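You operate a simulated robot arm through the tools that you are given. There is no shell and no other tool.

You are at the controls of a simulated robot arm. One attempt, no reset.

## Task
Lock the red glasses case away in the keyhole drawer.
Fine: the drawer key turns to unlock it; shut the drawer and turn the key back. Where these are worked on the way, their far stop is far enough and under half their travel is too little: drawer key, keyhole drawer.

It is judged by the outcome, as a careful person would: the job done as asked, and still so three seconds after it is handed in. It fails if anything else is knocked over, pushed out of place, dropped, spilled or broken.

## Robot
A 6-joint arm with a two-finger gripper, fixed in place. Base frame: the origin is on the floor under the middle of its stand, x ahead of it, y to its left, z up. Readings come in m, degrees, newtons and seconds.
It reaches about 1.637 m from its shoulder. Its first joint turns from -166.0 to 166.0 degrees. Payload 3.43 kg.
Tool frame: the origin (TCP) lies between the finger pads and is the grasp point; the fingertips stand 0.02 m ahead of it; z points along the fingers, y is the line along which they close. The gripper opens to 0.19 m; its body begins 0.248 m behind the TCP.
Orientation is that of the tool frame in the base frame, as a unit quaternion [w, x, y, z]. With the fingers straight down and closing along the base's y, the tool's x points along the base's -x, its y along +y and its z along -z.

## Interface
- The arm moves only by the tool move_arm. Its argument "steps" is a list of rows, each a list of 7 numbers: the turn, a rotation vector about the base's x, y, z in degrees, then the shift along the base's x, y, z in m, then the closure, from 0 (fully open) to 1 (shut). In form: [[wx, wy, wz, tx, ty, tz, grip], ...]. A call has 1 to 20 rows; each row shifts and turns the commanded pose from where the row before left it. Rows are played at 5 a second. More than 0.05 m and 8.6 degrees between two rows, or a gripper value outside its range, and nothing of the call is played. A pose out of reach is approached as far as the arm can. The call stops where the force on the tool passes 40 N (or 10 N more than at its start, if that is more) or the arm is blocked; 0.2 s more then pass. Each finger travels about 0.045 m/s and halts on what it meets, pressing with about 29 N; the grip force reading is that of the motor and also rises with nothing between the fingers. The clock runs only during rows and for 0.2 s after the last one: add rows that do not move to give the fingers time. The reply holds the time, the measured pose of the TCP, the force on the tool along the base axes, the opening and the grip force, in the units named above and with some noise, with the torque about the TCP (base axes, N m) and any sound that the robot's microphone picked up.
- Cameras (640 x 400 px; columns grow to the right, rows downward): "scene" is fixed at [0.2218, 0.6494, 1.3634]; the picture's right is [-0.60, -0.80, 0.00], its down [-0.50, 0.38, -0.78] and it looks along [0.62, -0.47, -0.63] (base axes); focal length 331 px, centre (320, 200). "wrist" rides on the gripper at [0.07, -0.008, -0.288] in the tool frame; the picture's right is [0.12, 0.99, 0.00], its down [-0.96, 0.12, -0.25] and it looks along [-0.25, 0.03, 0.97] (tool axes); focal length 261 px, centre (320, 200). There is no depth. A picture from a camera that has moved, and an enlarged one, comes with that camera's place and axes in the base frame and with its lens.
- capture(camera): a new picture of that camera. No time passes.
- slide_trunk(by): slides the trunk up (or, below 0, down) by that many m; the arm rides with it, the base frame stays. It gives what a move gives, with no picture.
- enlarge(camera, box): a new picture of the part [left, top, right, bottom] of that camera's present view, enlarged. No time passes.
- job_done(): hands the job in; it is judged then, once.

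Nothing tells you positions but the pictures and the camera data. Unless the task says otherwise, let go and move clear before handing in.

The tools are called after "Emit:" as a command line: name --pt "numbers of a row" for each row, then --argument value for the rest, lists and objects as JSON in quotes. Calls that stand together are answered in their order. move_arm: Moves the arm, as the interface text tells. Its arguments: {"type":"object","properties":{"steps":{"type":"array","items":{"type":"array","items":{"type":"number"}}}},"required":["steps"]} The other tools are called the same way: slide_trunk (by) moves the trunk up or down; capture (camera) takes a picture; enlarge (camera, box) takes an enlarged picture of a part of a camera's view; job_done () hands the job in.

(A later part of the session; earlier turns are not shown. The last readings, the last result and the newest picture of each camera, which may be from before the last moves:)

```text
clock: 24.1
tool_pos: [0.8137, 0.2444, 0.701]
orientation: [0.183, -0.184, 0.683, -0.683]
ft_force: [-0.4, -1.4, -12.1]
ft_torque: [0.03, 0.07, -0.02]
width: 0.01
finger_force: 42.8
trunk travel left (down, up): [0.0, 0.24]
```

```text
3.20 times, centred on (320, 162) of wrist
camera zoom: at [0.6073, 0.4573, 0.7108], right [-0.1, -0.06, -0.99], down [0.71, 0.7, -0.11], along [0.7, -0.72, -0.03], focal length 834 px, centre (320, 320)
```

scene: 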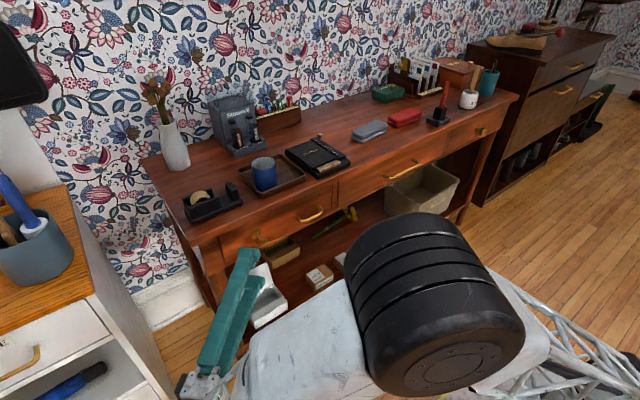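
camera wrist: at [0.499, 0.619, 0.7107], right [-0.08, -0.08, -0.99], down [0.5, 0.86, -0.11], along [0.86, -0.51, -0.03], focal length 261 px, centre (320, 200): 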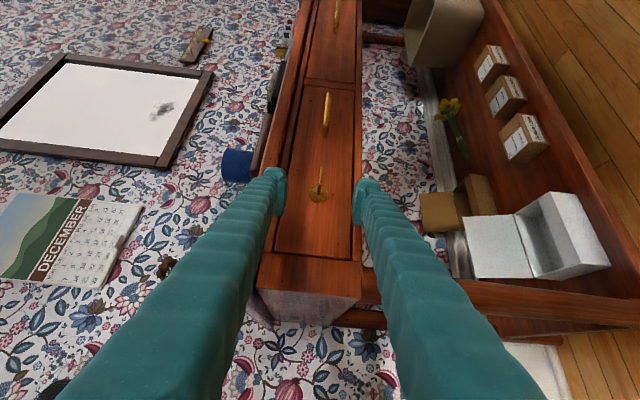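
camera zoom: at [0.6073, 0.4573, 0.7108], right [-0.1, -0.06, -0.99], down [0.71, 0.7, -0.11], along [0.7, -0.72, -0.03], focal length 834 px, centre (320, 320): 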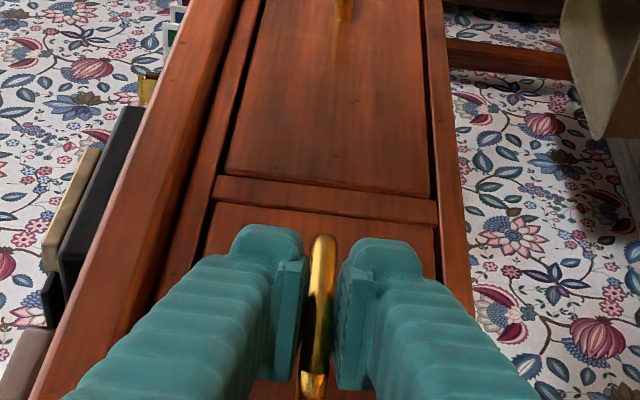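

The bar is held (width 10 mm). I'll pull the drawer gently towards the robot.

Emit:
move_arm --pt "0 0 0 0 0 -0.001 1.0" --pt "0 0 0 -0.01 0 0 1.0" --pt "0 0 0 -0.015 0 0 1.0" --pt "0 0 0 -0.015 0 0 1.0"

Emit:
enlarge --camera "wrist" --box '[220, 100, 420, 225]'

Emit:
capture --camera "scene"

```text
clock: 25.1
tool_pos: [0.7721, 0.2437, 0.7028]
orientation: [-0.184, 0.183, -0.683, 0.683]
ft_force: [0.1, 3.3, -9.7]
ft_torque: [0.05, 0.06, -0.18]
width: 0.0099
finger_force: 43.3
trunk travel left (down, up): [0.0, 0.24]
```

```text
3.20 times, centred on (320, 162) of wrist
camera zoom: at [0.5674, 0.4572, 0.7105], right [-0.1, -0.06, -0.99], down [0.71, 0.7, -0.11], along [0.7, -0.72, -0.03], focal length 834 px, centre (320, 320)
```

zoom: 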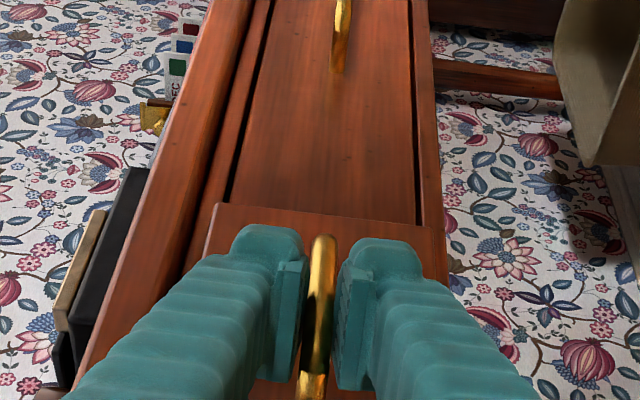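

```text
taken
```

scene: 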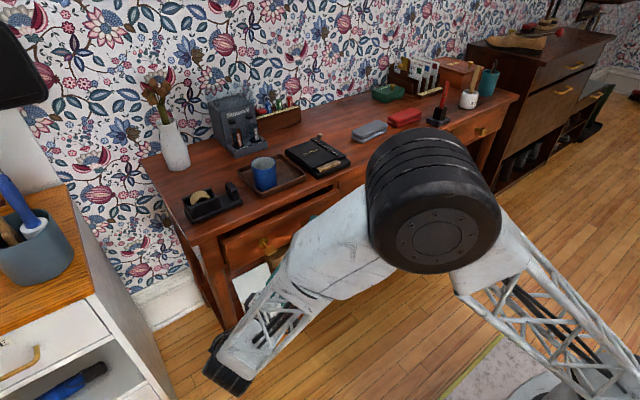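

The drawer slides open. I'll keep pulling.

Emit:
move_arm --pt "0 0 0 -0.02 0 0 1.0" --pt "0 0 0 -0.02 0 0 1.0" --pt "0 0 0 -0.02 0 0 1.0" --pt "0 0 0 -0.02 0 0 1.0"

Emit:
capture --camera "scene"

```text
clock: 26.1
tool_pos: [0.6932, 0.2436, 0.7021]
orientation: [0.185, -0.182, 0.683, -0.683]
ft_force: [-0.8, 0.0, -13.0]
ft_torque: [0.08, 0.13, -0.11]
width: 0.0097
finger_force: 43.1
trunk travel left (down, up): [0.0, 0.24]
```

```text
taken
```

scene: 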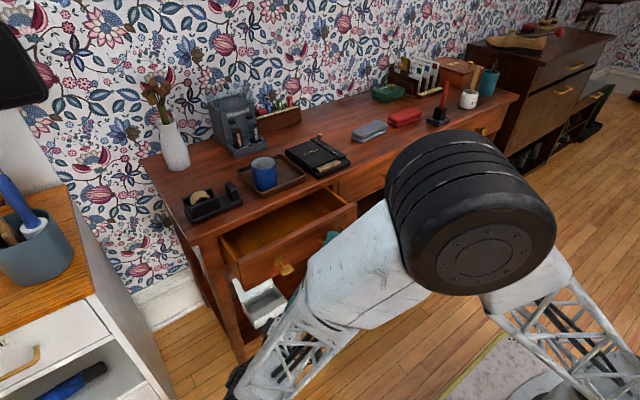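

Open about 12 cm and still free; pulling further.

Emit:
move_arm --pt "0 0 0 -0.02 0 0 1.0" --pt "0 0 0 -0.02 0 0 1.0" --pt "0 0 0 -0.02 0 0 1.0" --pt "0 0 0 -0.01 0 0 1.0"

Emit:
capture --camera "scene"

Emit:
capture --camera "wrist"

```text
clock: 27.1
tool_pos: [0.6246, 0.2438, 0.7015]
orientation: [0.184, -0.183, 0.683, -0.683]
ft_force: [-1.0, 5.6, -21.8]
ft_torque: [0.09, 0.17, 0.02]
width: 0.0099
finger_force: 43.3
trunk travel left (down, up): [0.0, 0.24]
```

```text
taken
```

scene: 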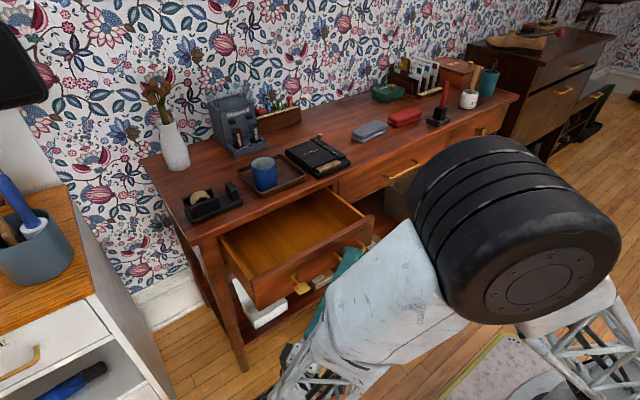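

```text
taken
camera wrist: at [0.417, 0.457, 0.7108], right [-0.1, -0.06, -0.99], down [0.71, 0.7, -0.11], along [0.7, -0.71, -0.03], focal length 261 px, centre (320, 200)
```

wrist: 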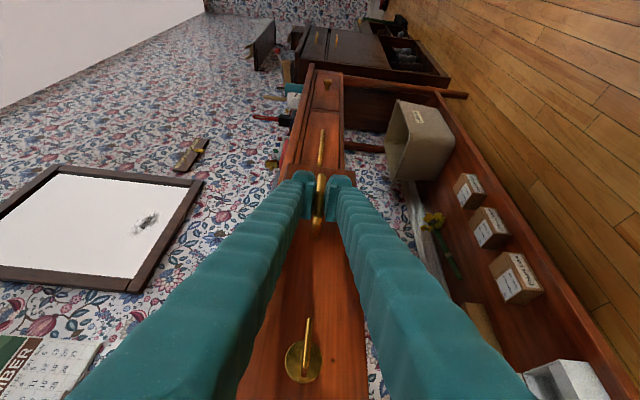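

Emit:
move_arm --pt "0 0 0 0 0 -0.0015 1.0" --pt "0 0 0 -0.015 0 0 1.0" --pt "0 0 0 -0.015 0 0 1.0" --pt "0 0 0 -0.01 0 0 1.0"

Emit:
capture --camera "scene"

```text
clock: 28.1
tool_pos: [0.5823, 0.2438, 0.7024]
orientation: [-0.185, 0.183, -0.682, 0.683]
ft_force: [0.2, 5.2, -4.1]
ft_torque: [0.03, 0.0, 0.02]
width: 0.0097
finger_force: 43.2
trunk travel left (down, up): [0.0, 0.24]
```

```text
taken
```

scene: 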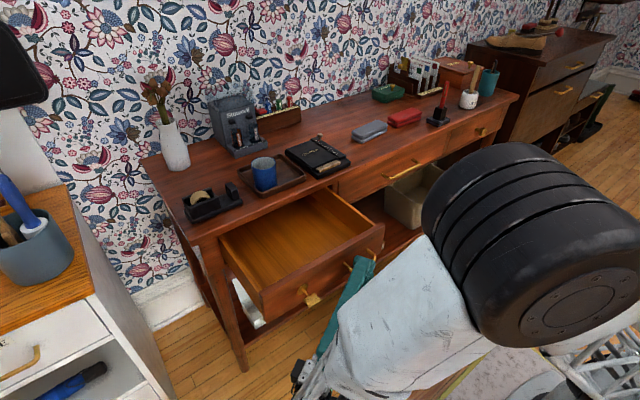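

Emit:
move_arm --pt "0 0 0 -0.01 0 0 1.0" --pt "0 0 0 -0.01 0 0 1.0" --pt "0 0 0 -0.01 0 0 1.0"

Emit:
capture --camera "scene"

```text
clock: 28.9
tool_pos: [0.5539, 0.2434, 0.7015]
orientation: [-0.184, 0.183, -0.682, 0.684]
ft_force: [-0.3, -3.8, 14.8]
ft_torque: [-0.06, -0.09, -0.27]
width: 0.0097
finger_force: 42.9
trunk travel left (down, up): [0.0, 0.24]
```

```text
taken
```

scene: 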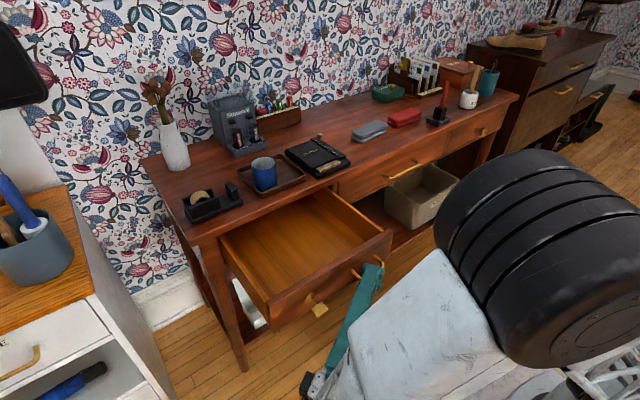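

The drawer is now open about 26 cm, far more than half its travel. I'll release the handle and back out along the approach line.

Emit:
move_arm --pt "0 0 0 0 0 0 0.9" --pt "0 0 0 0 0 0 0.8" --pt "0 0 0 0 0 0 0.74" --pt "0 0 0 0 0 0 0.74"

Emit:
enlarge --camera "wrist" --box '[220, 100, 420, 225]'

```text
clock: 29.9
tool_pos: [0.5535, 0.244, 0.6997]
orientation: [0.184, -0.184, 0.683, -0.682]
ft_force: [-0.7, 0.2, -0.1]
ft_torque: [0.04, 0.0, 0.01]
width: 0.0493
finger_force: 0.1
trunk travel left (down, up): [0.0, 0.24]
```

```text
3.20 times, centred on (320, 162) of wrist
camera zoom: at [0.3476, 0.4577, 0.7093], right [-0.1, -0.06, -0.99], down [0.71, 0.7, -0.11], along [0.7, -0.72, -0.03], focal length 834 px, centre (320, 320)
```

zoom: 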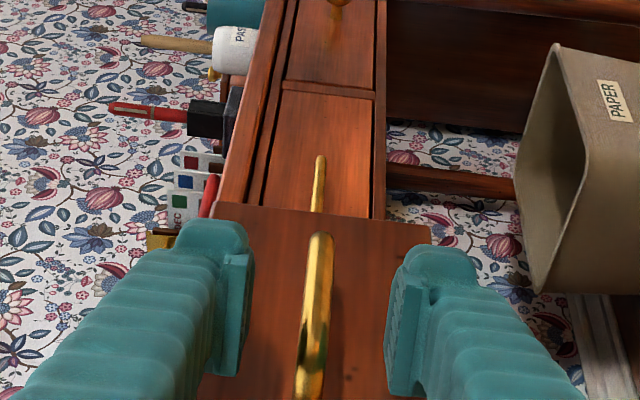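

Emit:
move_arm --pt "0 0 0 -0.015 0.026 0 0.74" --pt "0 0 0 -0.015 0.026 0 0.74" --pt "0 0 0 -0.015 0.026 0 0.74" --pt "0 0 0 -0.015 0.026 0.01 0.74" --pt "0 0 0 0 0 0.045 0.6" --pt "0 0 0 0 0 0.045 0.5" --pt "0 0 0 0 0 0.045 0.4" --pt "0 0 0 0 0 0.045 0.3" --pt "0 0 0 0 0 0.045 0.3" --pt "0 0 0 0 0 0.045 0.3"

Emit:
capture --camera "scene"

```text
clock: 32.1
tool_pos: [0.5312, 0.3067, 0.9265]
orientation: [0.187, -0.19, 0.685, -0.678]
ft_force: [-0.1, 0.4, -0.1]
ft_torque: [-0.17, -0.08, -0.12]
width: 0.133
finger_force: 0.1
out of reach, approached as far as the arm can: row 8, 9, 10
trunk travel left (down, up): [0.0, 0.24]
```

```text
taken
```

scene: 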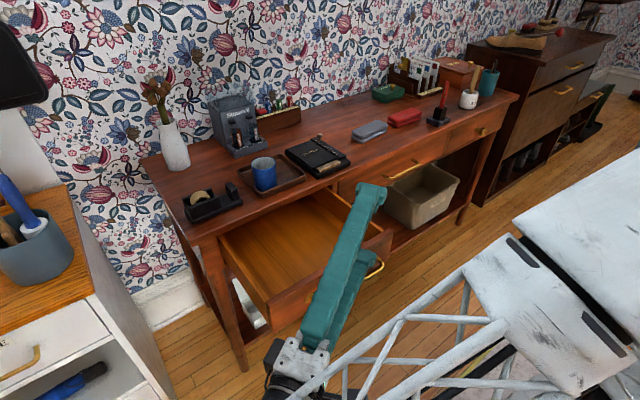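

Clear of the drawer. Now I'll swing the gripper to point down while rising, in front of the table, for picking up the case.

Emit:
move_arm --pt "7.1 4.1 0 0.015 -0.01 0.012 0.2" --pt "7.1 4.1 0 0.015 -0.015 0.012 0.1" --pt "7.1 4.1 0 0.015 -0.02 0.012 0.0" --pt "7.1 4.1 0 0.015 -0.02 0.012 0.0" --pt "7.1 4.1 0 0.015 -0.02 0.012 0.0" --pt "7.1 4.1 0 0.015 -0.02 0.012 0.0" --pt "7.1 4.1 0 0.015 -0.02 0.012 0.0" --pt "7.1 4.1 0 0.015 -0.02 0.012 0.0" --pt "7.1 4.1 0 0.015 -0.02 0.012 0.0" --pt "7.1 4.1 0 0.015 -0.02 0.012 0.0" --pt "7.1 4.1 0 0.015 -0.02 0.012 0.0" --pt "0 0 0 0 0 0 0"

Emit:
capture --camera "scene"

Emit:
capture --camera "wrist"

```text
clock: 34.8
tool_pos: [0.6975, 0.099, 1.0592]
orientation: [0.0, -0.257, 0.966, 0.002]
ft_force: [0.4, -0.1, -0.3]
ft_torque: [-0.03, 0.02, -0.02]
width: 0.19
finger_force: 0.1
trunk travel left (down, up): [0.0, 0.24]
```

```text
taken
```

scene: 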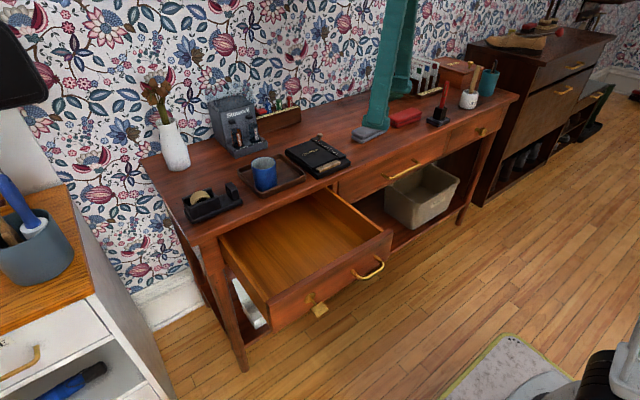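

```text
taken
camera wrist: at [0.6383, 0.0557, 1.3475], right [-0.6, 0.8, 0.0], down [0.78, 0.58, 0.25], along [0.2, 0.15, -0.97], focal length 261 px, centre (320, 200)
```

wrist: 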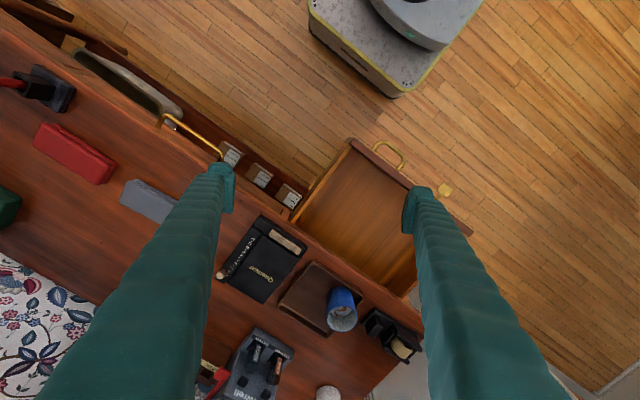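

The drawer is wide open and empty, and the gripper points down. Next I'll move above the red case and yaw so the fingers close across its short side (along x).

Emit:
move_arm --pt "0 0 7.5 0.02 -0.04 0 0" --pt "0 0 7.5 0.02 -0.04 0 0" --pt "0 0 7.5 0.02 -0.04 0 0" --pt "0 0 7.5 0.02 -0.04 0 0" --pt "0 0 7.5 0.02 -0.04 0 0" --pt "0 0 7.5 0.02 -0.04 0 0" --pt "0 0 7.5 0.025 -0.04 0 0" --pt "0 0 7.5 0.025 -0.04 0 0" --pt "0 0 0 0.025 -0.03 0 0" --pt "0 0 0 0 0 0 0"

Emit:
capture --camera "wrist"

Emit:
capture --camera "scene"

```text
clock: 37.0
tool_pos: [0.8828, -0.2476, 1.0493]
orientation: [-0.001, 0.707, -0.707, 0.002]
ft_force: [0.1, -1.1, 0.2]
ft_torque: [0.02, 0.03, 0.02]
width: 0.1902
finger_force: 0.0
out of reach, approached as far as the arm can: row 9
trunk travel left (down, up): [0.0, 0.24]
```

```text
taken
camera wrist: at [0.8883, -0.318, 1.3365], right [-0.99, -0.12, 0.0], down [-0.12, 0.96, 0.25], along [-0.03, 0.24, -0.97], focal length 261 px, centre (320, 200)
```

wrist: 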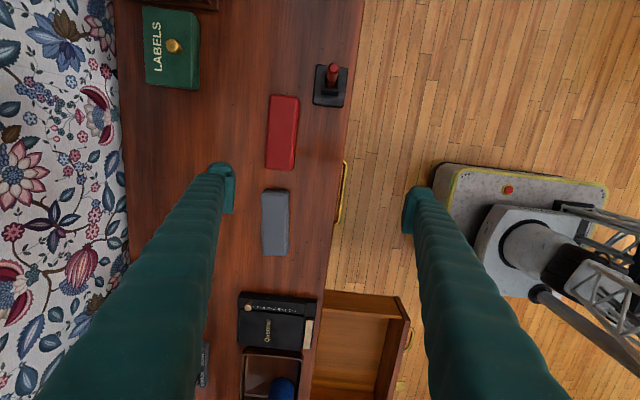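

```text
taken
```

scene: 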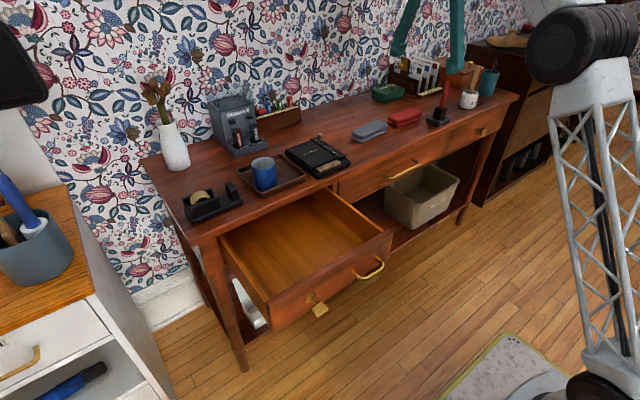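

The red case spans x 0.93–0.985 and y -0.37 to -0.24, centred at about (0.957, -0.307). I'll move over it and go lower, which should also ease reach.

Emit:
move_arm --pt "0 0 0 0.01 -0.01 -0.035 0" --pt "0 0 0 0.02 -0.015 -0.035 0" --pt "0 0 0 0.022 -0.02 -0.03 0" --pt "0 0 0 0.022 -0.0144 -0.01 0" --pt "0 0 0 0 0 0 0"

Emit:
capture --camera "wrist"

Emit:
capture --camera "scene"

```text
clock: 38.1
tool_pos: [0.9549, -0.3047, 0.9354]
orientation: [-0.001, -0.706, 0.708, 0.002]
ft_force: [0.3, -0.6, -0.4]
ft_torque: [0.0, 0.02, 0.0]
width: 0.1898
finger_force: 0.0
trunk travel left (down, up): [0.0, 0.24]
```

```text
taken
camera wrist: at [0.9629, -0.3758, 1.2234], right [-0.99, -0.12, 0.0], down [-0.11, 0.96, 0.25], along [-0.03, 0.25, -0.97], focal length 261 px, centre (320, 200)
```

wrist: 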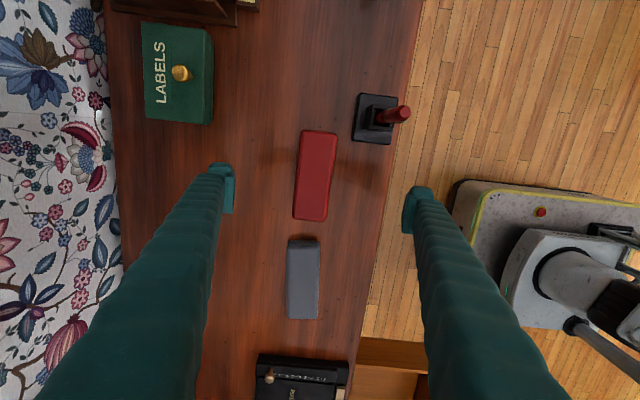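

```text
taken
```

scene: 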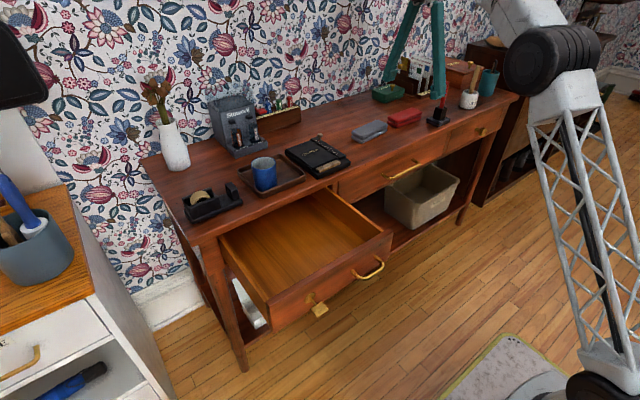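

Emit:
enlarge --camera "wrist" --box '[230, 80, 430, 205]'

Emit:
enlarge --camera "wrist" --box '[200, 120, 440, 270]'

Emit:
enlarge --camera "scene" --box '[360, 60, 488, 140]'

```text
3.20 times, centred on (330, 142) of wrist
camera zoom: at [0.9629, -0.3758, 1.2234], right [-0.99, -0.12, 0.0], down [-0.11, 0.96, 0.25], along [-0.03, 0.25, -0.97], focal length 834 px, centre (288, 384)
```

zoom: 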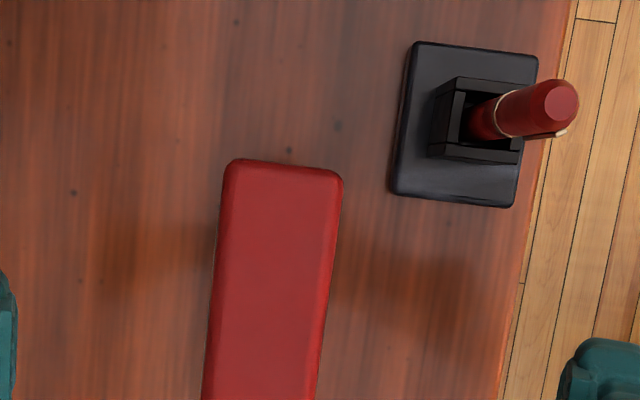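

```text
2.67 times, centred on (320, 195) of wrist
camera zoom: at [0.9629, -0.3758, 1.2234], right [-0.99, -0.12, 0.0], down [-0.11, 0.96, 0.25], along [-0.03, 0.25, -0.97], focal length 695 px, centre (320, 213)
```

zoom: 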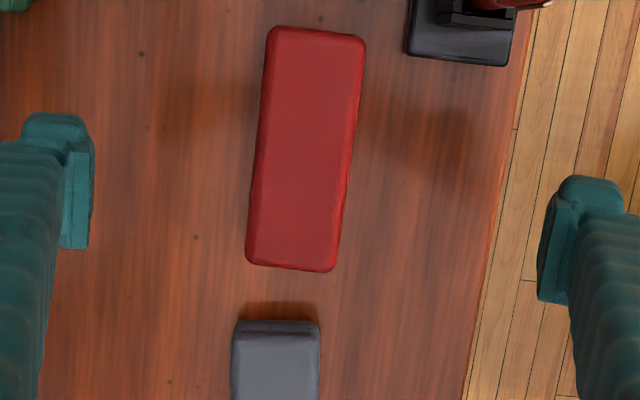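

```text
5.00 times, centred on (424, 100) of scene
camera zoom: at [0.2218, 0.6494, 1.3634], right [-0.6, -0.8, 0.0], down [-0.5, 0.38, -0.78], along [0.62, -0.47, -0.63], focal length 1656 px, centre (-200, 700)
```

zoom: 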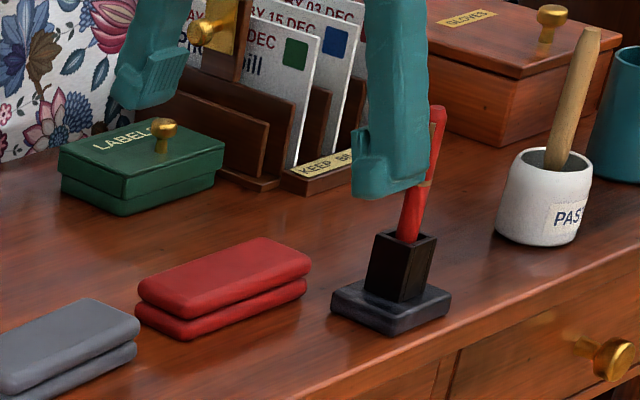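

The case centre refines to about (0.964, -0.310), with its long side along y and about 53 mm across. I'll narrow the fingers to 11 cm, centre, and descend in stages.

Emit:
move_arm --pt "0 0 0 0.009 -0.0055 0 0.2" --pt "0 0 0 0 0 0 0.42" --pt "0 0 0 0 0 0 0.42" --pt "0 0 0 0 0 -0.025 0.42" --pt "0 0 0 0 0 -0.025 0.42" --pt "0 0 0 0 0 -0.025 0.42" --pt "0 0 0 0 0 0 0.42"

Emit:
enlarge --camera "wrist" --box '[200, 100, 440, 250]'

Emit:
enlarge --camera "scene" --box '[360, 60, 488, 140]'

```text
clock: 39.8
tool_pos: [0.9637, -0.3114, 0.8599]
orientation: [0.0, -0.707, 0.708, 0.002]
ft_force: [0.5, -1.0, 0.3]
ft_torque: [-0.05, 0.0, 0.0]
width: 0.1105
finger_force: 0.0
trunk travel left (down, up): [0.0, 0.24]
```

```text
2.67 times, centred on (320, 175) of wrist
camera zoom: at [0.9712, -0.3828, 1.1484], right [-0.99, -0.12, 0.0], down [-0.11, 0.96, 0.25], along [-0.03, 0.25, -0.97], focal length 695 px, centre (320, 267)
```

zoom: 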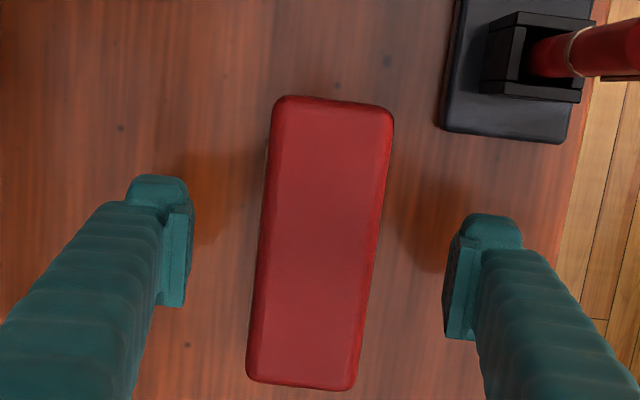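

```text
5.00 times, centred on (424, 100) of scene
camera zoom: at [0.2218, 0.6494, 1.3634], right [-0.6, -0.8, 0.0], down [-0.5, 0.38, -0.78], along [0.62, -0.47, -0.63], focal length 1656 px, centre (-200, 700)
```

zoom: 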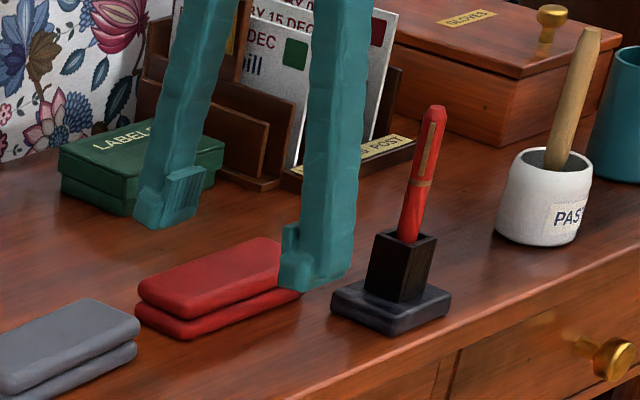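

Centred over the case. I'll descend the last 3 cm and close on it.

Emit:
move_arm --pt "0 0 0 0 0 -0.015 0.42" --pt "0 0 0 0 0 -0.012 0.42" --pt "0 0 0 0 0 -0.007 0.42" --pt "0 0 0 0 0 0 0.42"

Emit:
enlarge --camera "scene" --box '[360, 60, 488, 140]'

```text
clock: 40.8
tool_pos: [0.9625, -0.3117, 0.8255]
orientation: [-0.001, -0.707, 0.708, 0.003]
ft_force: [-0.3, 0.5, 0.2]
ft_torque: [-0.01, -0.01, 0.0]
width: 0.1102
finger_force: 0.0
trunk travel left (down, up): [0.0, 0.24]
```

```text
5.00 times, centred on (424, 100) of scene
camera zoom: at [0.2218, 0.6494, 1.3634], right [-0.6, -0.8, 0.0], down [-0.5, 0.38, -0.78], along [0.62, -0.47, -0.63], focal length 1656 px, centre (-200, 700)
```

zoom: 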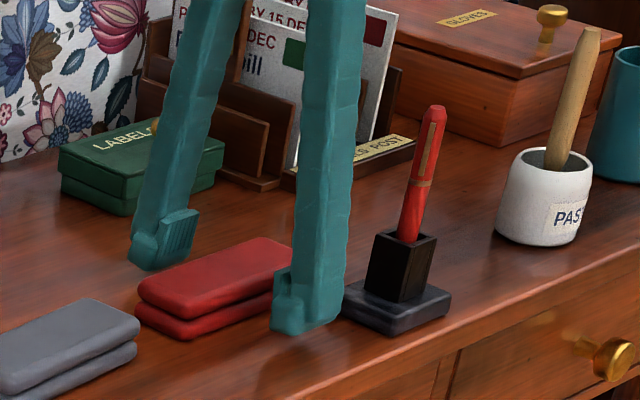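

Emit:
move_arm --pt "0 0 0 0 0 0 0.55" --pt "0 0 0 0 0 0 0.65" --pt "0 0 0 0 0 0 0.75" --pt "0 0 0 0 0 0 0.85" --pt "0 0 0 0 0 0 1.0" --pt "0 0 0 0 0 0 1.0" --pt "0 0 0 0 0 0 1.0" --pt "0 0 0 0 0 0 1.0"

Emit:
enlarge --camera "scene" --box '[360, 60, 488, 140]'

```text
clock: 42.5
tool_pos: [0.9637, -0.3119, 0.8264]
orientation: [-0.001, -0.706, 0.708, 0.002]
ft_force: [0.3, 0.4, -0.8]
ft_torque: [-0.02, -0.04, -0.03]
width: 0.055
finger_force: 28.9
trunk travel left (down, up): [0.0, 0.24]
```

```text
5.00 times, centred on (424, 100) of scene
camera zoom: at [0.2218, 0.6494, 1.3634], right [-0.6, -0.8, 0.0], down [-0.5, 0.38, -0.78], along [0.62, -0.47, -0.63], focal length 1656 px, centre (-200, 700)
```

zoom: 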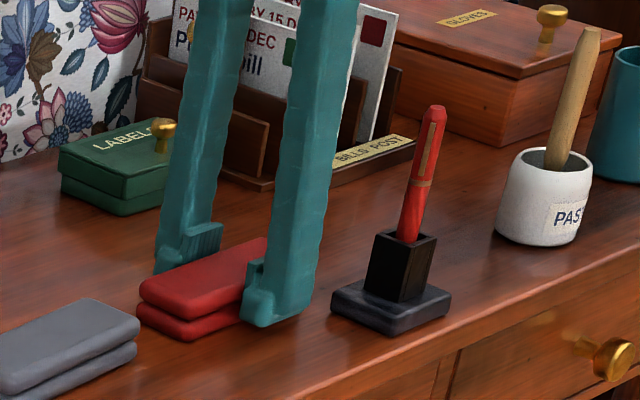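

The case is held at 55 mm. I'll lift it gently.

Emit:
move_arm --pt "0 0 0 0 0 0.015 1.0" --pt "0 0 0 0 0 0.025 1.0" --pt "0 0 0 0 0 0.03 1.0" --pt "0 0 0 0 0 0.03 1.0" --pt "0 0 0 0 0 0 1.0"

Emit:
enlarge --camera "scene" --box '[328, 20, 488, 120]'

Emit:
capture --camera "wrist"

```text
clock: 43.8
tool_pos: [0.9663, -0.3127, 0.9277]
orientation: [0.0, -0.707, 0.707, 0.002]
ft_force: [-0.7, 0.6, -0.7]
ft_torque: [0.0, 0.05, -0.01]
width: 0.0
finger_force: 28.6
trunk travel left (down, up): [0.0, 0.24]
```

```text
4.00 times, centred on (408, 70) of scene
camera zoom: at [0.2218, 0.6494, 1.3634], right [-0.6, -0.8, 0.0], down [-0.5, 0.38, -0.78], along [0.62, -0.47, -0.63], focal length 1325 px, centre (-32, 720)
```

zoom: 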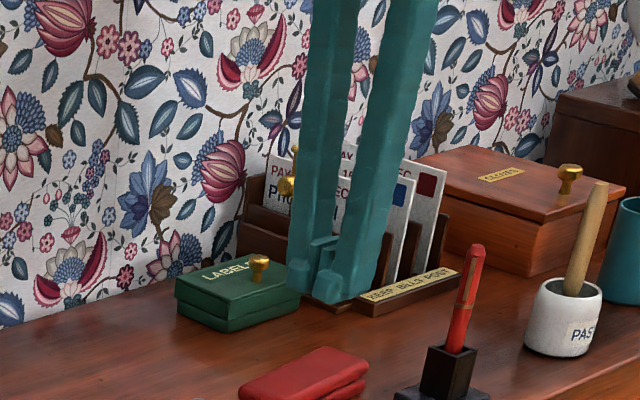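

```text
taken
camera wrist: at [0.9743, -0.3833, 1.216], right [-0.99, -0.12, 0.0], down [-0.11, 0.96, 0.25], along [-0.03, 0.25, -0.97], focal length 261 px, centre (320, 200)
```

wrist: 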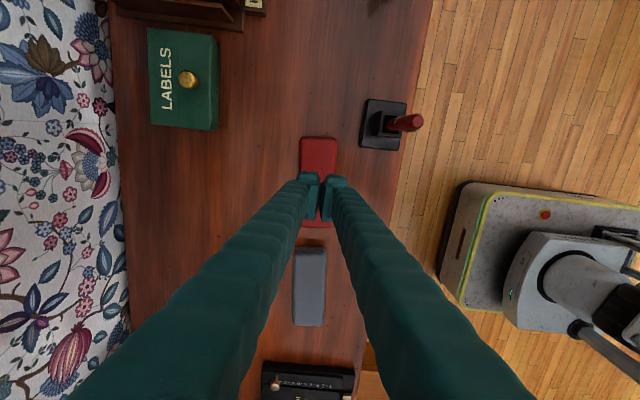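

The case slipped out and stayed on the table. I'll check its pose and height before a deeper grip.

Emit:
enlarge --camera "wrist" --box '[240, 110, 400, 210]'

Emit:
enlarge --camera "scene" --box '[376, 90, 456, 140]'

```text
4.00 times, centred on (320, 160) of wrist
camera zoom: at [0.9743, -0.3833, 1.216], right [-0.99, -0.12, 0.0], down [-0.11, 0.96, 0.25], along [-0.03, 0.25, -0.97], focal length 1043 px, centre (320, 360)
```

zoom: 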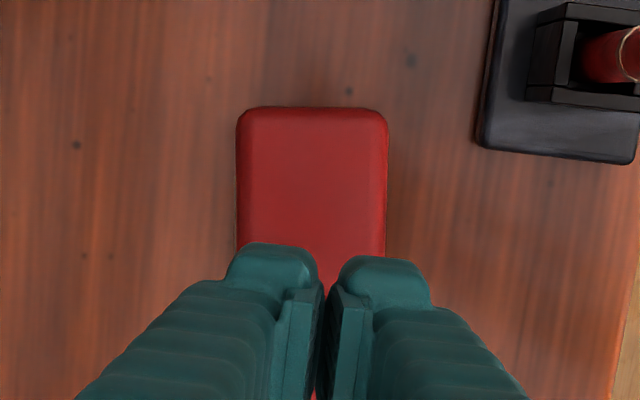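

```text
8.00 times, centred on (416, 115) of scene
camera zoom: at [0.2218, 0.6494, 1.3634], right [-0.6, -0.8, 0.0], down [-0.5, 0.38, -0.78], along [0.62, -0.47, -0.63], focal length 2650 px, centre (-448, 880)
```

zoom: 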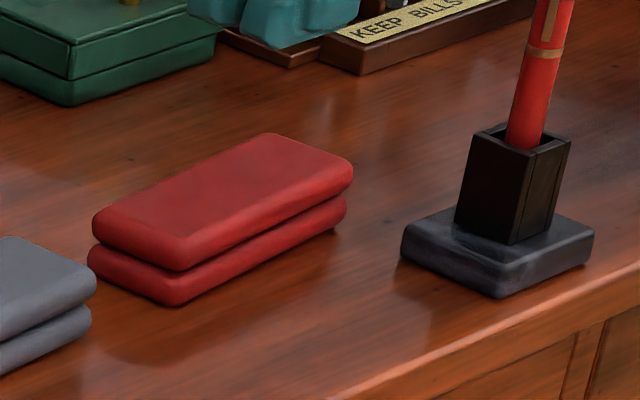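

The case is intact but now turned by about 6.5°. I'll reopen, match that yaw, recentre on it, and check from closer.

Emit:
move_arm --pt "0 0 0 0 0 0 0.8" --pt "0 0 3.2 0.001 0.002 0 0.6" --pt "0 0 3.3 0.001 0.002 0 0.45" --pt "0 0 0 0 0 -0.02 0.42" --pt "0 0 0 0 0 -0.025 0.42" --pt "0 0 0 0 0 -0.02 0.42" --pt "0 0 0 0 0 0 0.42"

Emit:
enlarge --camera "wrist" --box '[200, 100, 440, 250]'

Emit:
enlarge --camera "scene" --box '[360, 70, 456, 130]'

```text
clock: 45.4
tool_pos: [0.9676, -0.3058, 0.8619]
orientation: [0.001, 0.745, -0.667, -0.001]
ft_force: [0.2, 0.1, 1.0]
ft_torque: [-0.01, 0.05, -0.02]
width: 0.1103
finger_force: 0.0
trunk travel left (down, up): [0.0, 0.24]
```

```text
2.67 times, centred on (320, 175) of wrist
camera zoom: at [0.9827, -0.3753, 1.1493], right [-0.97, -0.23, 0.0], down [-0.22, 0.94, 0.25], along [-0.06, 0.24, -0.97], focal length 695 px, centre (320, 267)
```

zoom: 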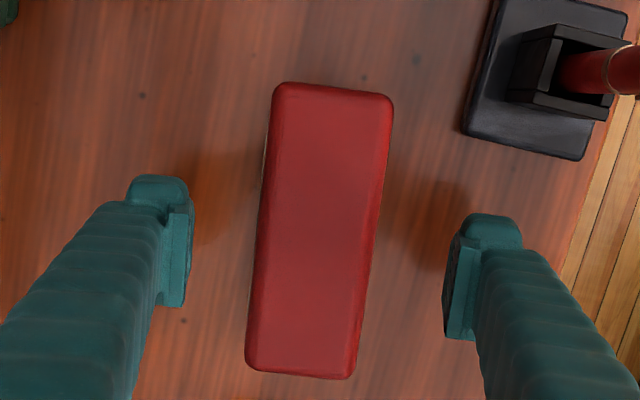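

```text
6.67 times, centred on (408, 100) of scene
camera zoom: at [0.2218, 0.6494, 1.3634], right [-0.6, -0.8, 0.0], down [-0.5, 0.38, -0.78], along [0.62, -0.47, -0.63], focal length 2208 px, centre (-267, 867)
```

zoom: 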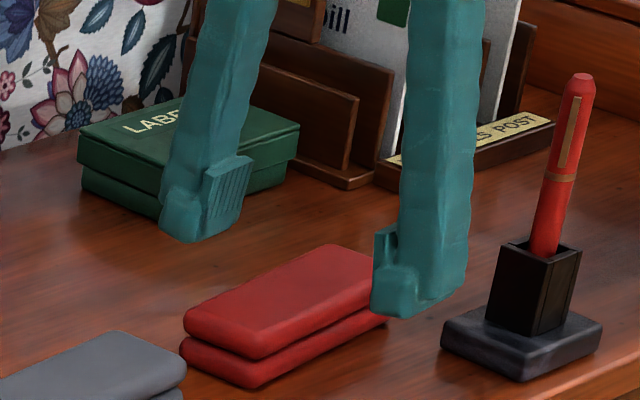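

Emit:
move_arm --pt "0 0 0 0.001 -0.0047 -0.016 0.42" --pt "0 0 0 0 0 -0.016 0.42" --pt "0 0 0 0 0 -0.005 0.42" --pt "0 0 0 0 0 0 0.42"

```text
clock: 46.4
tool_pos: [0.9658, -0.3113, 0.8263]
orientation: [0.0, 0.745, -0.667, -0.001]
ft_force: [0.2, 0.0, 0.0]
ft_torque: [0.03, -0.02, 0.01]
width: 0.1104
finger_force: 0.1
trunk travel left (down, up): [0.0, 0.24]
```

Emit:
move_arm --pt "0 0 0 0 0 -0.004 0.42" --pt "0 0 0 0 0 0 0.42"

Emit:
move_arm --pt "0 0 0 0 0 -0.003 0.42" --pt "0 0 0 0 0 0 0.42"

Emit:
enlarge --camera "scene" --box '[360, 70, 456, 130]'

```text
clock: 47.0
tool_pos: [0.9647, -0.3114, 0.8204]
orientation: [0.001, 0.745, -0.667, -0.003]
ft_force: [0.3, 0.0, 0.3]
ft_torque: [0.03, -0.02, -0.02]
width: 0.1102
finger_force: 0.0
trunk travel left (down, up): [0.0, 0.24]
```

```text
clock: 47.5
tool_pos: [0.9662, -0.3119, 0.8177]
orientation: [0.001, 0.745, -0.667, -0.002]
ft_force: [-0.7, -0.1, -0.7]
ft_torque: [-0.01, 0.01, 0.01]
width: 0.1104
finger_force: 0.0
trunk travel left (down, up): [0.0, 0.24]
```

```text
6.67 times, centred on (408, 100) of scene
camera zoom: at [0.2218, 0.6494, 1.3634], right [-0.6, -0.8, 0.0], down [-0.5, 0.38, -0.78], along [0.62, -0.47, -0.63], focal length 2208 px, centre (-267, 867)
```

zoom: 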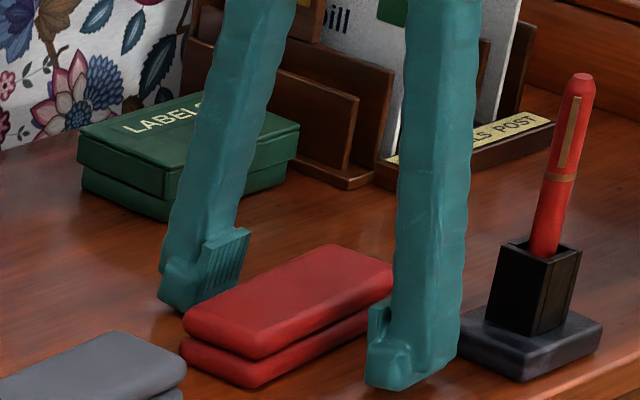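

Still no table contact, and the pads start a bit above the tips. I'll go lower in small steps, watching the force.

Emit:
move_arm --pt "0 0 0 0 0 -0.003 0.42" --pt "0 0 0 0 0 0 0.42"

Emit:
move_arm --pt "0 0 0 0 0 -0.003 0.42" --pt "0 0 0 0 0 0 0.42"

```text
clock: 48.1
tool_pos: [0.966, -0.312, 0.8163]
orientation: [0.001, 0.745, -0.667, 0.0]
ft_force: [-1.3, -0.9, 13.8]
ft_torque: [0.05, -0.62, -0.1]
width: 0.1103
finger_force: 0.2
trunk travel left (down, up): [0.0, 0.24]
```

```text
clock: 48.7
tool_pos: [0.9669, -0.3119, 0.8169]
orientation: [0.0, 0.745, -0.667, 0.002]
ft_force: [0.3, 0.3, 17.2]
ft_torque: [-0.1, 1.18, -0.05]
width: 0.1112
finger_force: 0.9
trunk travel left (down, up): [0.0, 0.24]
stopped in row 2: the force on the tool passed its limit at 42 N (the readings are from after the stop); the commanded pose is now the measured one
```

Table touched at TCP z about 0.8165. I'll raise 2 mm, close here, and then test the lift in tiny steps.

Emit:
move_arm --pt "0 0 0 0 0 0.002 0.42" --pt "0 0 0 0 0 0 0.5" --pt "0 0 0 0 0 0 0.6" --pt "0 0 0 0 0 0 0.65" --pt "0 0 0 0 0 0 0.7" --pt "0 0 0 0 0 0 0.75" --pt "0 0 0 0 0 0 0.85" --pt "0 0 0 0 0 0 1.0" --pt "0 0 0 0 0 0 1.0" --pt "0 0 0 0 0 0 1.0"

Emit:
enlarge --camera "scene" --box '[360, 70, 456, 130]'

Emit:
enlarge --camera "wrist" --box '[200, 100, 440, 250]'

```text
clock: 49.9
tool_pos: [0.9647, -0.3131, 0.8187]
orientation: [0.001, 0.746, -0.666, 0.001]
ft_force: [-8.9, -4.4, 18.7]
ft_torque: [0.0, 0.68, 0.12]
width: 0.0557
finger_force: 16.1
trunk travel left (down, up): [0.0, 0.24]
stopped in row 5: the force on the tool passed its limit at 48 N (the readings are from after the stop); the commanded pose is now the measured one
```

```text
6.67 times, centred on (408, 100) of scene
camera zoom: at [0.2218, 0.6494, 1.3634], right [-0.6, -0.8, 0.0], down [-0.5, 0.38, -0.78], along [0.62, -0.47, -0.63], focal length 2208 px, centre (-267, 867)
```

zoom: 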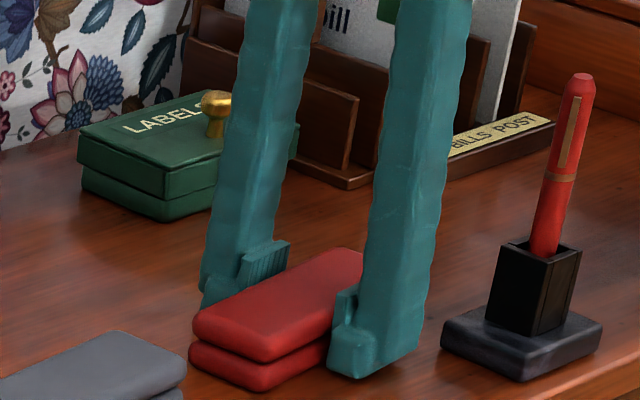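

```text
2.67 times, centred on (320, 175) of wrist
camera zoom: at [0.9787, -0.382, 1.1079], right [-0.97, -0.23, 0.0], down [-0.22, 0.94, 0.24], along [-0.06, 0.24, -0.97], focal length 695 px, centre (320, 267)
```

zoom: 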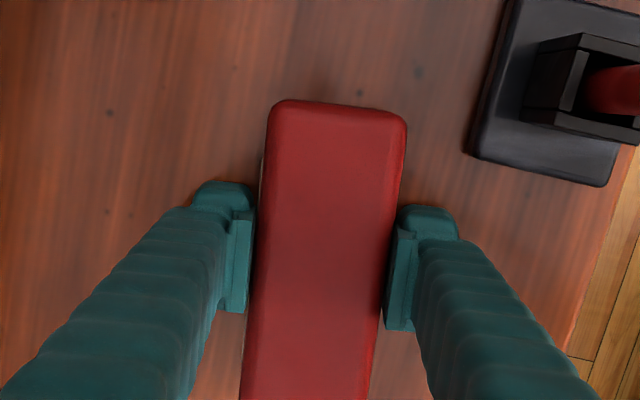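

The tips pressed the table while closing. I'll raise a few mm and finish closing.

Emit:
move_arm --pt "0 0 0 0 0 0.004 0.7" --pt "0 0 0 0 0 0 0.72" --pt "0 0 0 0 0 0 0.78" --pt "0 0 0 0 0 0 0.85" --pt "0 0 0 0 0 0 1.0" --pt "0 0 0 0 0 0 1.0"

```text
clock: 51.3
tool_pos: [0.9649, -0.3124, 0.8202]
orientation: [0.001, 0.745, -0.667, 0.0]
ft_force: [0.1, -0.1, -0.4]
ft_torque: [0.0, 0.02, 0.01]
width: 0.0547
finger_force: 29.3
trunk travel left (down, up): [0.0, 0.24]
```

Firmly closed with no table load. Now a slow test lift.

Emit:
move_arm --pt "0 0 0 0 0 0.002 1.0" --pt "0 0 0 0 0 0.002 1.0" --pt "0 0 0 0 0 0.003 1.0" --pt "0 0 0 0 0 0.003 1.0" --pt "0 0 0 0 0 0 1.0"

Emit:
enlarge --camera "scene" --box '[360, 70, 456, 130]'

```text
clock: 52.5
tool_pos: [0.9659, -0.3124, 0.832]
orientation: [0.0, 0.746, -0.666, 0.0]
ft_force: [-0.4, -0.3, -1.0]
ft_torque: [-0.02, 0.0, 0.0]
width: 0.0547
finger_force: 29.1
trunk travel left (down, up): [0.0, 0.24]
```

```text
6.67 times, centred on (408, 100) of scene
camera zoom: at [0.2218, 0.6494, 1.3634], right [-0.6, -0.8, 0.0], down [-0.5, 0.38, -0.78], along [0.62, -0.47, -0.63], focal length 2208 px, centre (-267, 867)
```

zoom: 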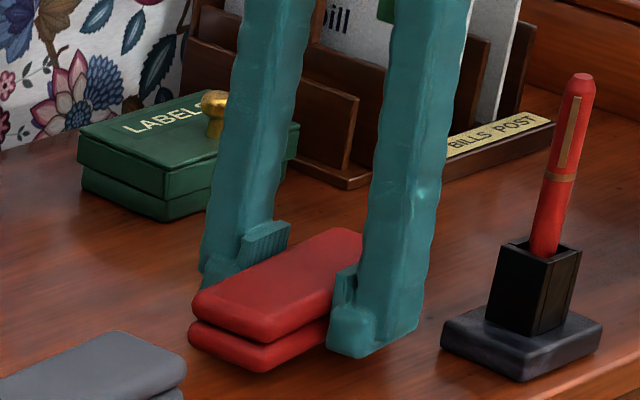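

The case rises with the fingers this time. I'll continue lifting slowly.

Emit:
move_arm --pt "0 0 0 0 0 0.005 1.0" --pt "0 0 0 0 0 0.008 1.0" --pt "0 0 0 0 0 0.01 1.0" --pt "0 0 0 0 0 0.01 1.0" --pt "0 0 0 0 0 0.01 1.0" --pt "0 0 0 0 0 0.01 1.0" --pt "0 0 0 0 0 0.01 1.0" --pt "0 0 0 0 0 0.01 1.0" --pt "0 0 0 0 0 0.008 1.0" --pt "0 0 0 0 0 0 1.0"

Emit:
enlarge --camera "scene" --box '[344, 30, 472, 110]'

Emit:
capture --camera "wrist"

```text
clock: 54.7
tool_pos: [0.9639, -0.3126, 0.9122]
orientation: [0.001, 0.745, -0.667, 0.0]
ft_force: [-0.1, -0.4, -1.4]
ft_torque: [0.0, 0.0, 0.02]
width: 0.0548
finger_force: 29.0
trunk travel left (down, up): [0.0, 0.24]
```

```text
5.00 times, centred on (408, 70) of scene
camera zoom: at [0.2218, 0.6494, 1.3634], right [-0.6, -0.8, 0.0], down [-0.5, 0.38, -0.78], along [0.62, -0.47, -0.63], focal length 1656 px, centre (-120, 850)
```

zoom: 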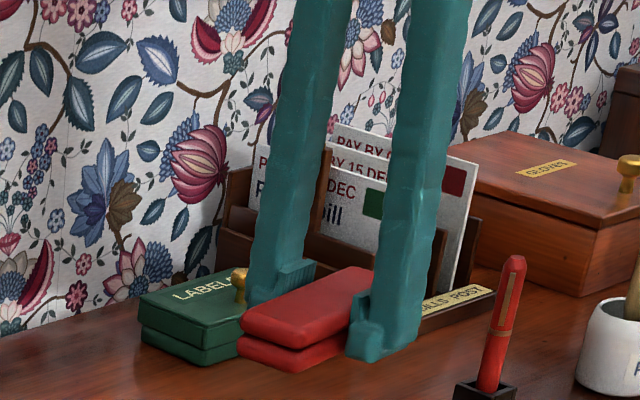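

```text
taken
camera wrist: at [0.9798, -0.3813, 1.2003], right [-0.97, -0.23, 0.0], down [-0.22, 0.94, 0.25], along [-0.06, 0.24, -0.97], focal length 261 px, centre (320, 200)
```

wrist: 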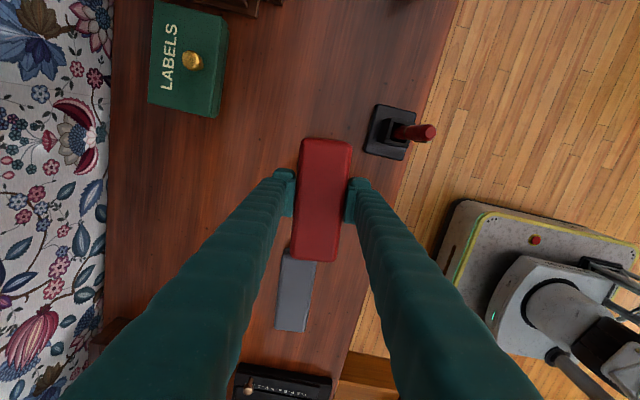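

The case is held securely. I'll carry it first towards +y away from the pen holder, then diagonally to above the open drawer.

Emit:
move_arm --pt "0 0 0 0 0.015 0.005 1.0" --pt "0 0 0 0 0.025 0.005 1.0" --pt "0 0 -1.5 -0.005 0.03 0.003 1.0" --pt "0 0 -1.5 -0.015 0.03 0.002 1.0" --pt "0 0 -1.5 -0.015 0.03 0 1.0" --pt "0 0 -1 -0.015 0.03 0 1.0" --pt "0 0 -1 -0.015 0.03 0 1.0" --pt "0 0 0 -0.015 0.03 0 1.0" --pt "0 0 0 -0.015 0.03 0 1.0" --pt "0 0 0 -0.015 0.03 0 1.0" --pt "0 0 0 -0.015 0.03 0 1.0" --pt "0 0 0 -0.015 0.03 0 1.0" --pt "0 0 0 -0.015 0.03 0 1.0" --pt "0 0 0 -0.015 0.03 0 1.0" --pt "0 0 0 0 0 0 1.0"

Emit:
capture --camera "scene"

Emit:
capture --camera "wrist"

```text
clock: 57.9
tool_pos: [0.7954, 0.0876, 0.9259]
orientation: [-0.001, -0.706, 0.708, -0.001]
ft_force: [0.8, 0.1, -0.6]
ft_torque: [0.01, -0.02, 0.01]
width: 0.0547
finger_force: 29.0
trunk travel left (down, up): [0.0, 0.24]
```

```text
taken
```

scene: 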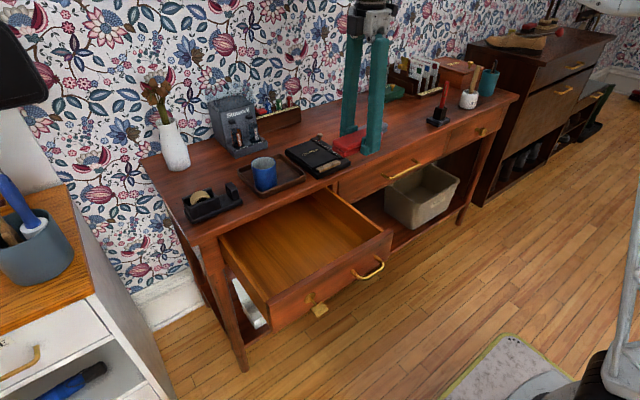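

```text
taken
camera wrist: at [0.8017, 0.0172, 1.2137], right [-0.99, -0.12, 0.0], down [-0.11, 0.96, 0.25], along [-0.03, 0.24, -0.97], focal length 261 px, centre (320, 200)
```

wrist: 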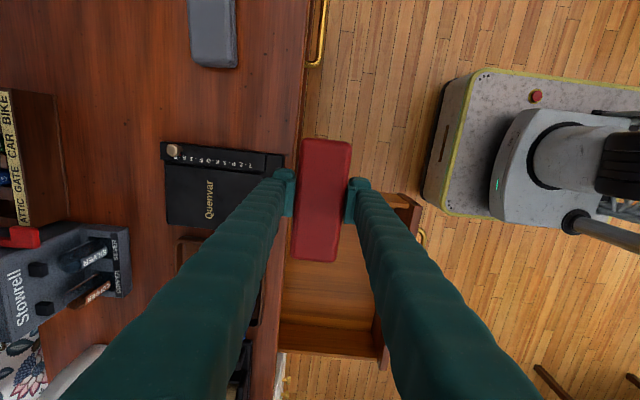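

The case is still firmly held. Continuing to above the drawer's centre.

Emit:
move_arm --pt "0 0 0 -0.009 0.028 0 1.0" --pt "0 0 0 -0.009 0.028 0 1.0" --pt "0 0 0 -0.009 0.028 0 1.0" --pt "0 0 0 -0.009 0.028 0 1.0" --pt "0 0 0 -0.009 0.028 0 1.0" --pt "0 0 0 -0.009 0.028 0 1.0" --pt "0 0 0 -0.009 0.028 0 1.0" --pt "0 0 0 -0.007 0.025 0 1.0" --pt "0 0 0 0 0 0 1.0"

Emit:
capture --camera "scene"

Emit:
capture --camera "wrist"

```text
clock: 59.9
tool_pos: [0.7258, 0.3092, 0.9281]
orientation: [-0.001, -0.707, 0.708, 0.0]
ft_force: [0.3, 0.5, -1.7]
ft_torque: [0.0, 0.03, 0.0]
width: 0.0547
finger_force: 29.2
trunk travel left (down, up): [0.0, 0.24]
```

```text
taken
```

scene: 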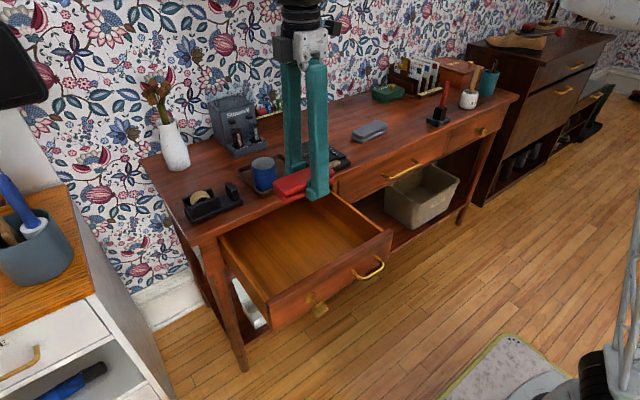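

```text
taken
camera wrist: at [0.7332, 0.2387, 1.2151], right [-0.99, -0.12, 0.0], down [-0.11, 0.96, 0.25], along [-0.03, 0.24, -0.97], focal length 261 px, centre (320, 200)
```

wrist: 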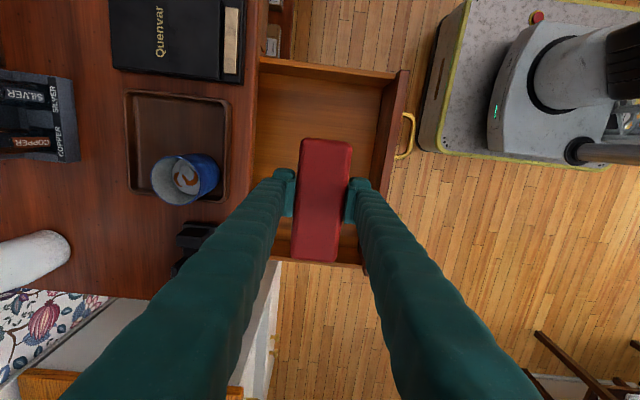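

Centred over the open drawer. Now lowering the case into it.

Emit:
move_arm --pt "0 0 0 0 0 -0.02 1.0" --pt "0 0 0 0 0 -0.03 1.0" --pt "0 0 0 0 0 -0.03 1.0" --pt "0 0 0 0 0 -0.03 1.0" --pt "0 0 0 0 0 -0.03 1.0" --pt "0 0 0 0 0 -0.03 1.0" --pt "0 0 0 0 0 -0.03 1.0" --pt "0 0 0 0 0 0 1.0"

Emit:
capture --camera "scene"

Emit:
capture --camera "wrist"

```text
clock: 61.7
tool_pos: [0.7266, 0.309, 0.727]
orientation: [-0.001, -0.706, 0.708, 0.0]
ft_force: [0.7, 0.0, -0.6]
ft_torque: [-0.01, -0.04, 0.0]
width: 0.0549
finger_force: 29.0
trunk travel left (down, up): [0.0, 0.24]
```

```text
taken
```

scene: 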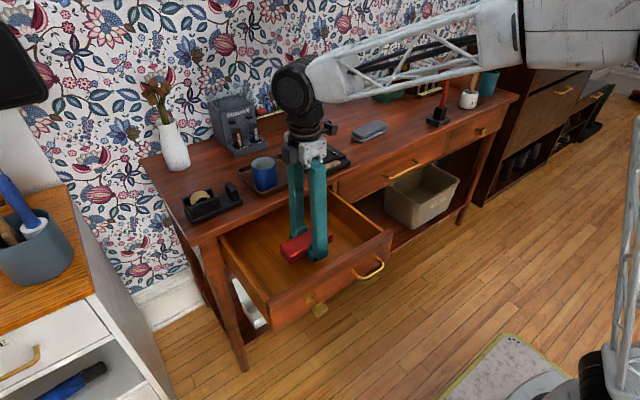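

```text
taken
camera wrist: at [0.7328, 0.239, 1.0158], right [-0.99, -0.12, 0.0], down [-0.11, 0.96, 0.25], along [-0.03, 0.24, -0.97], focal length 261 px, centre (320, 200)
```

wrist: 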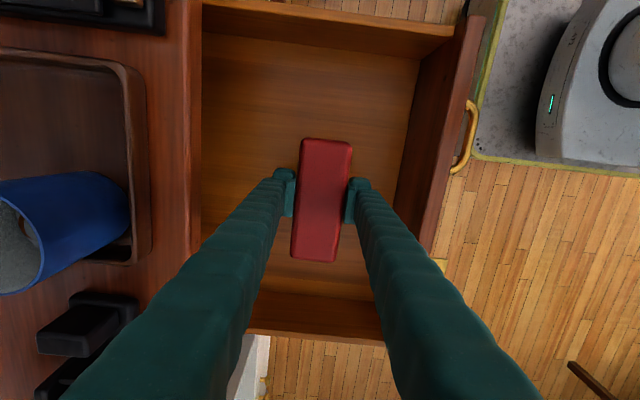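

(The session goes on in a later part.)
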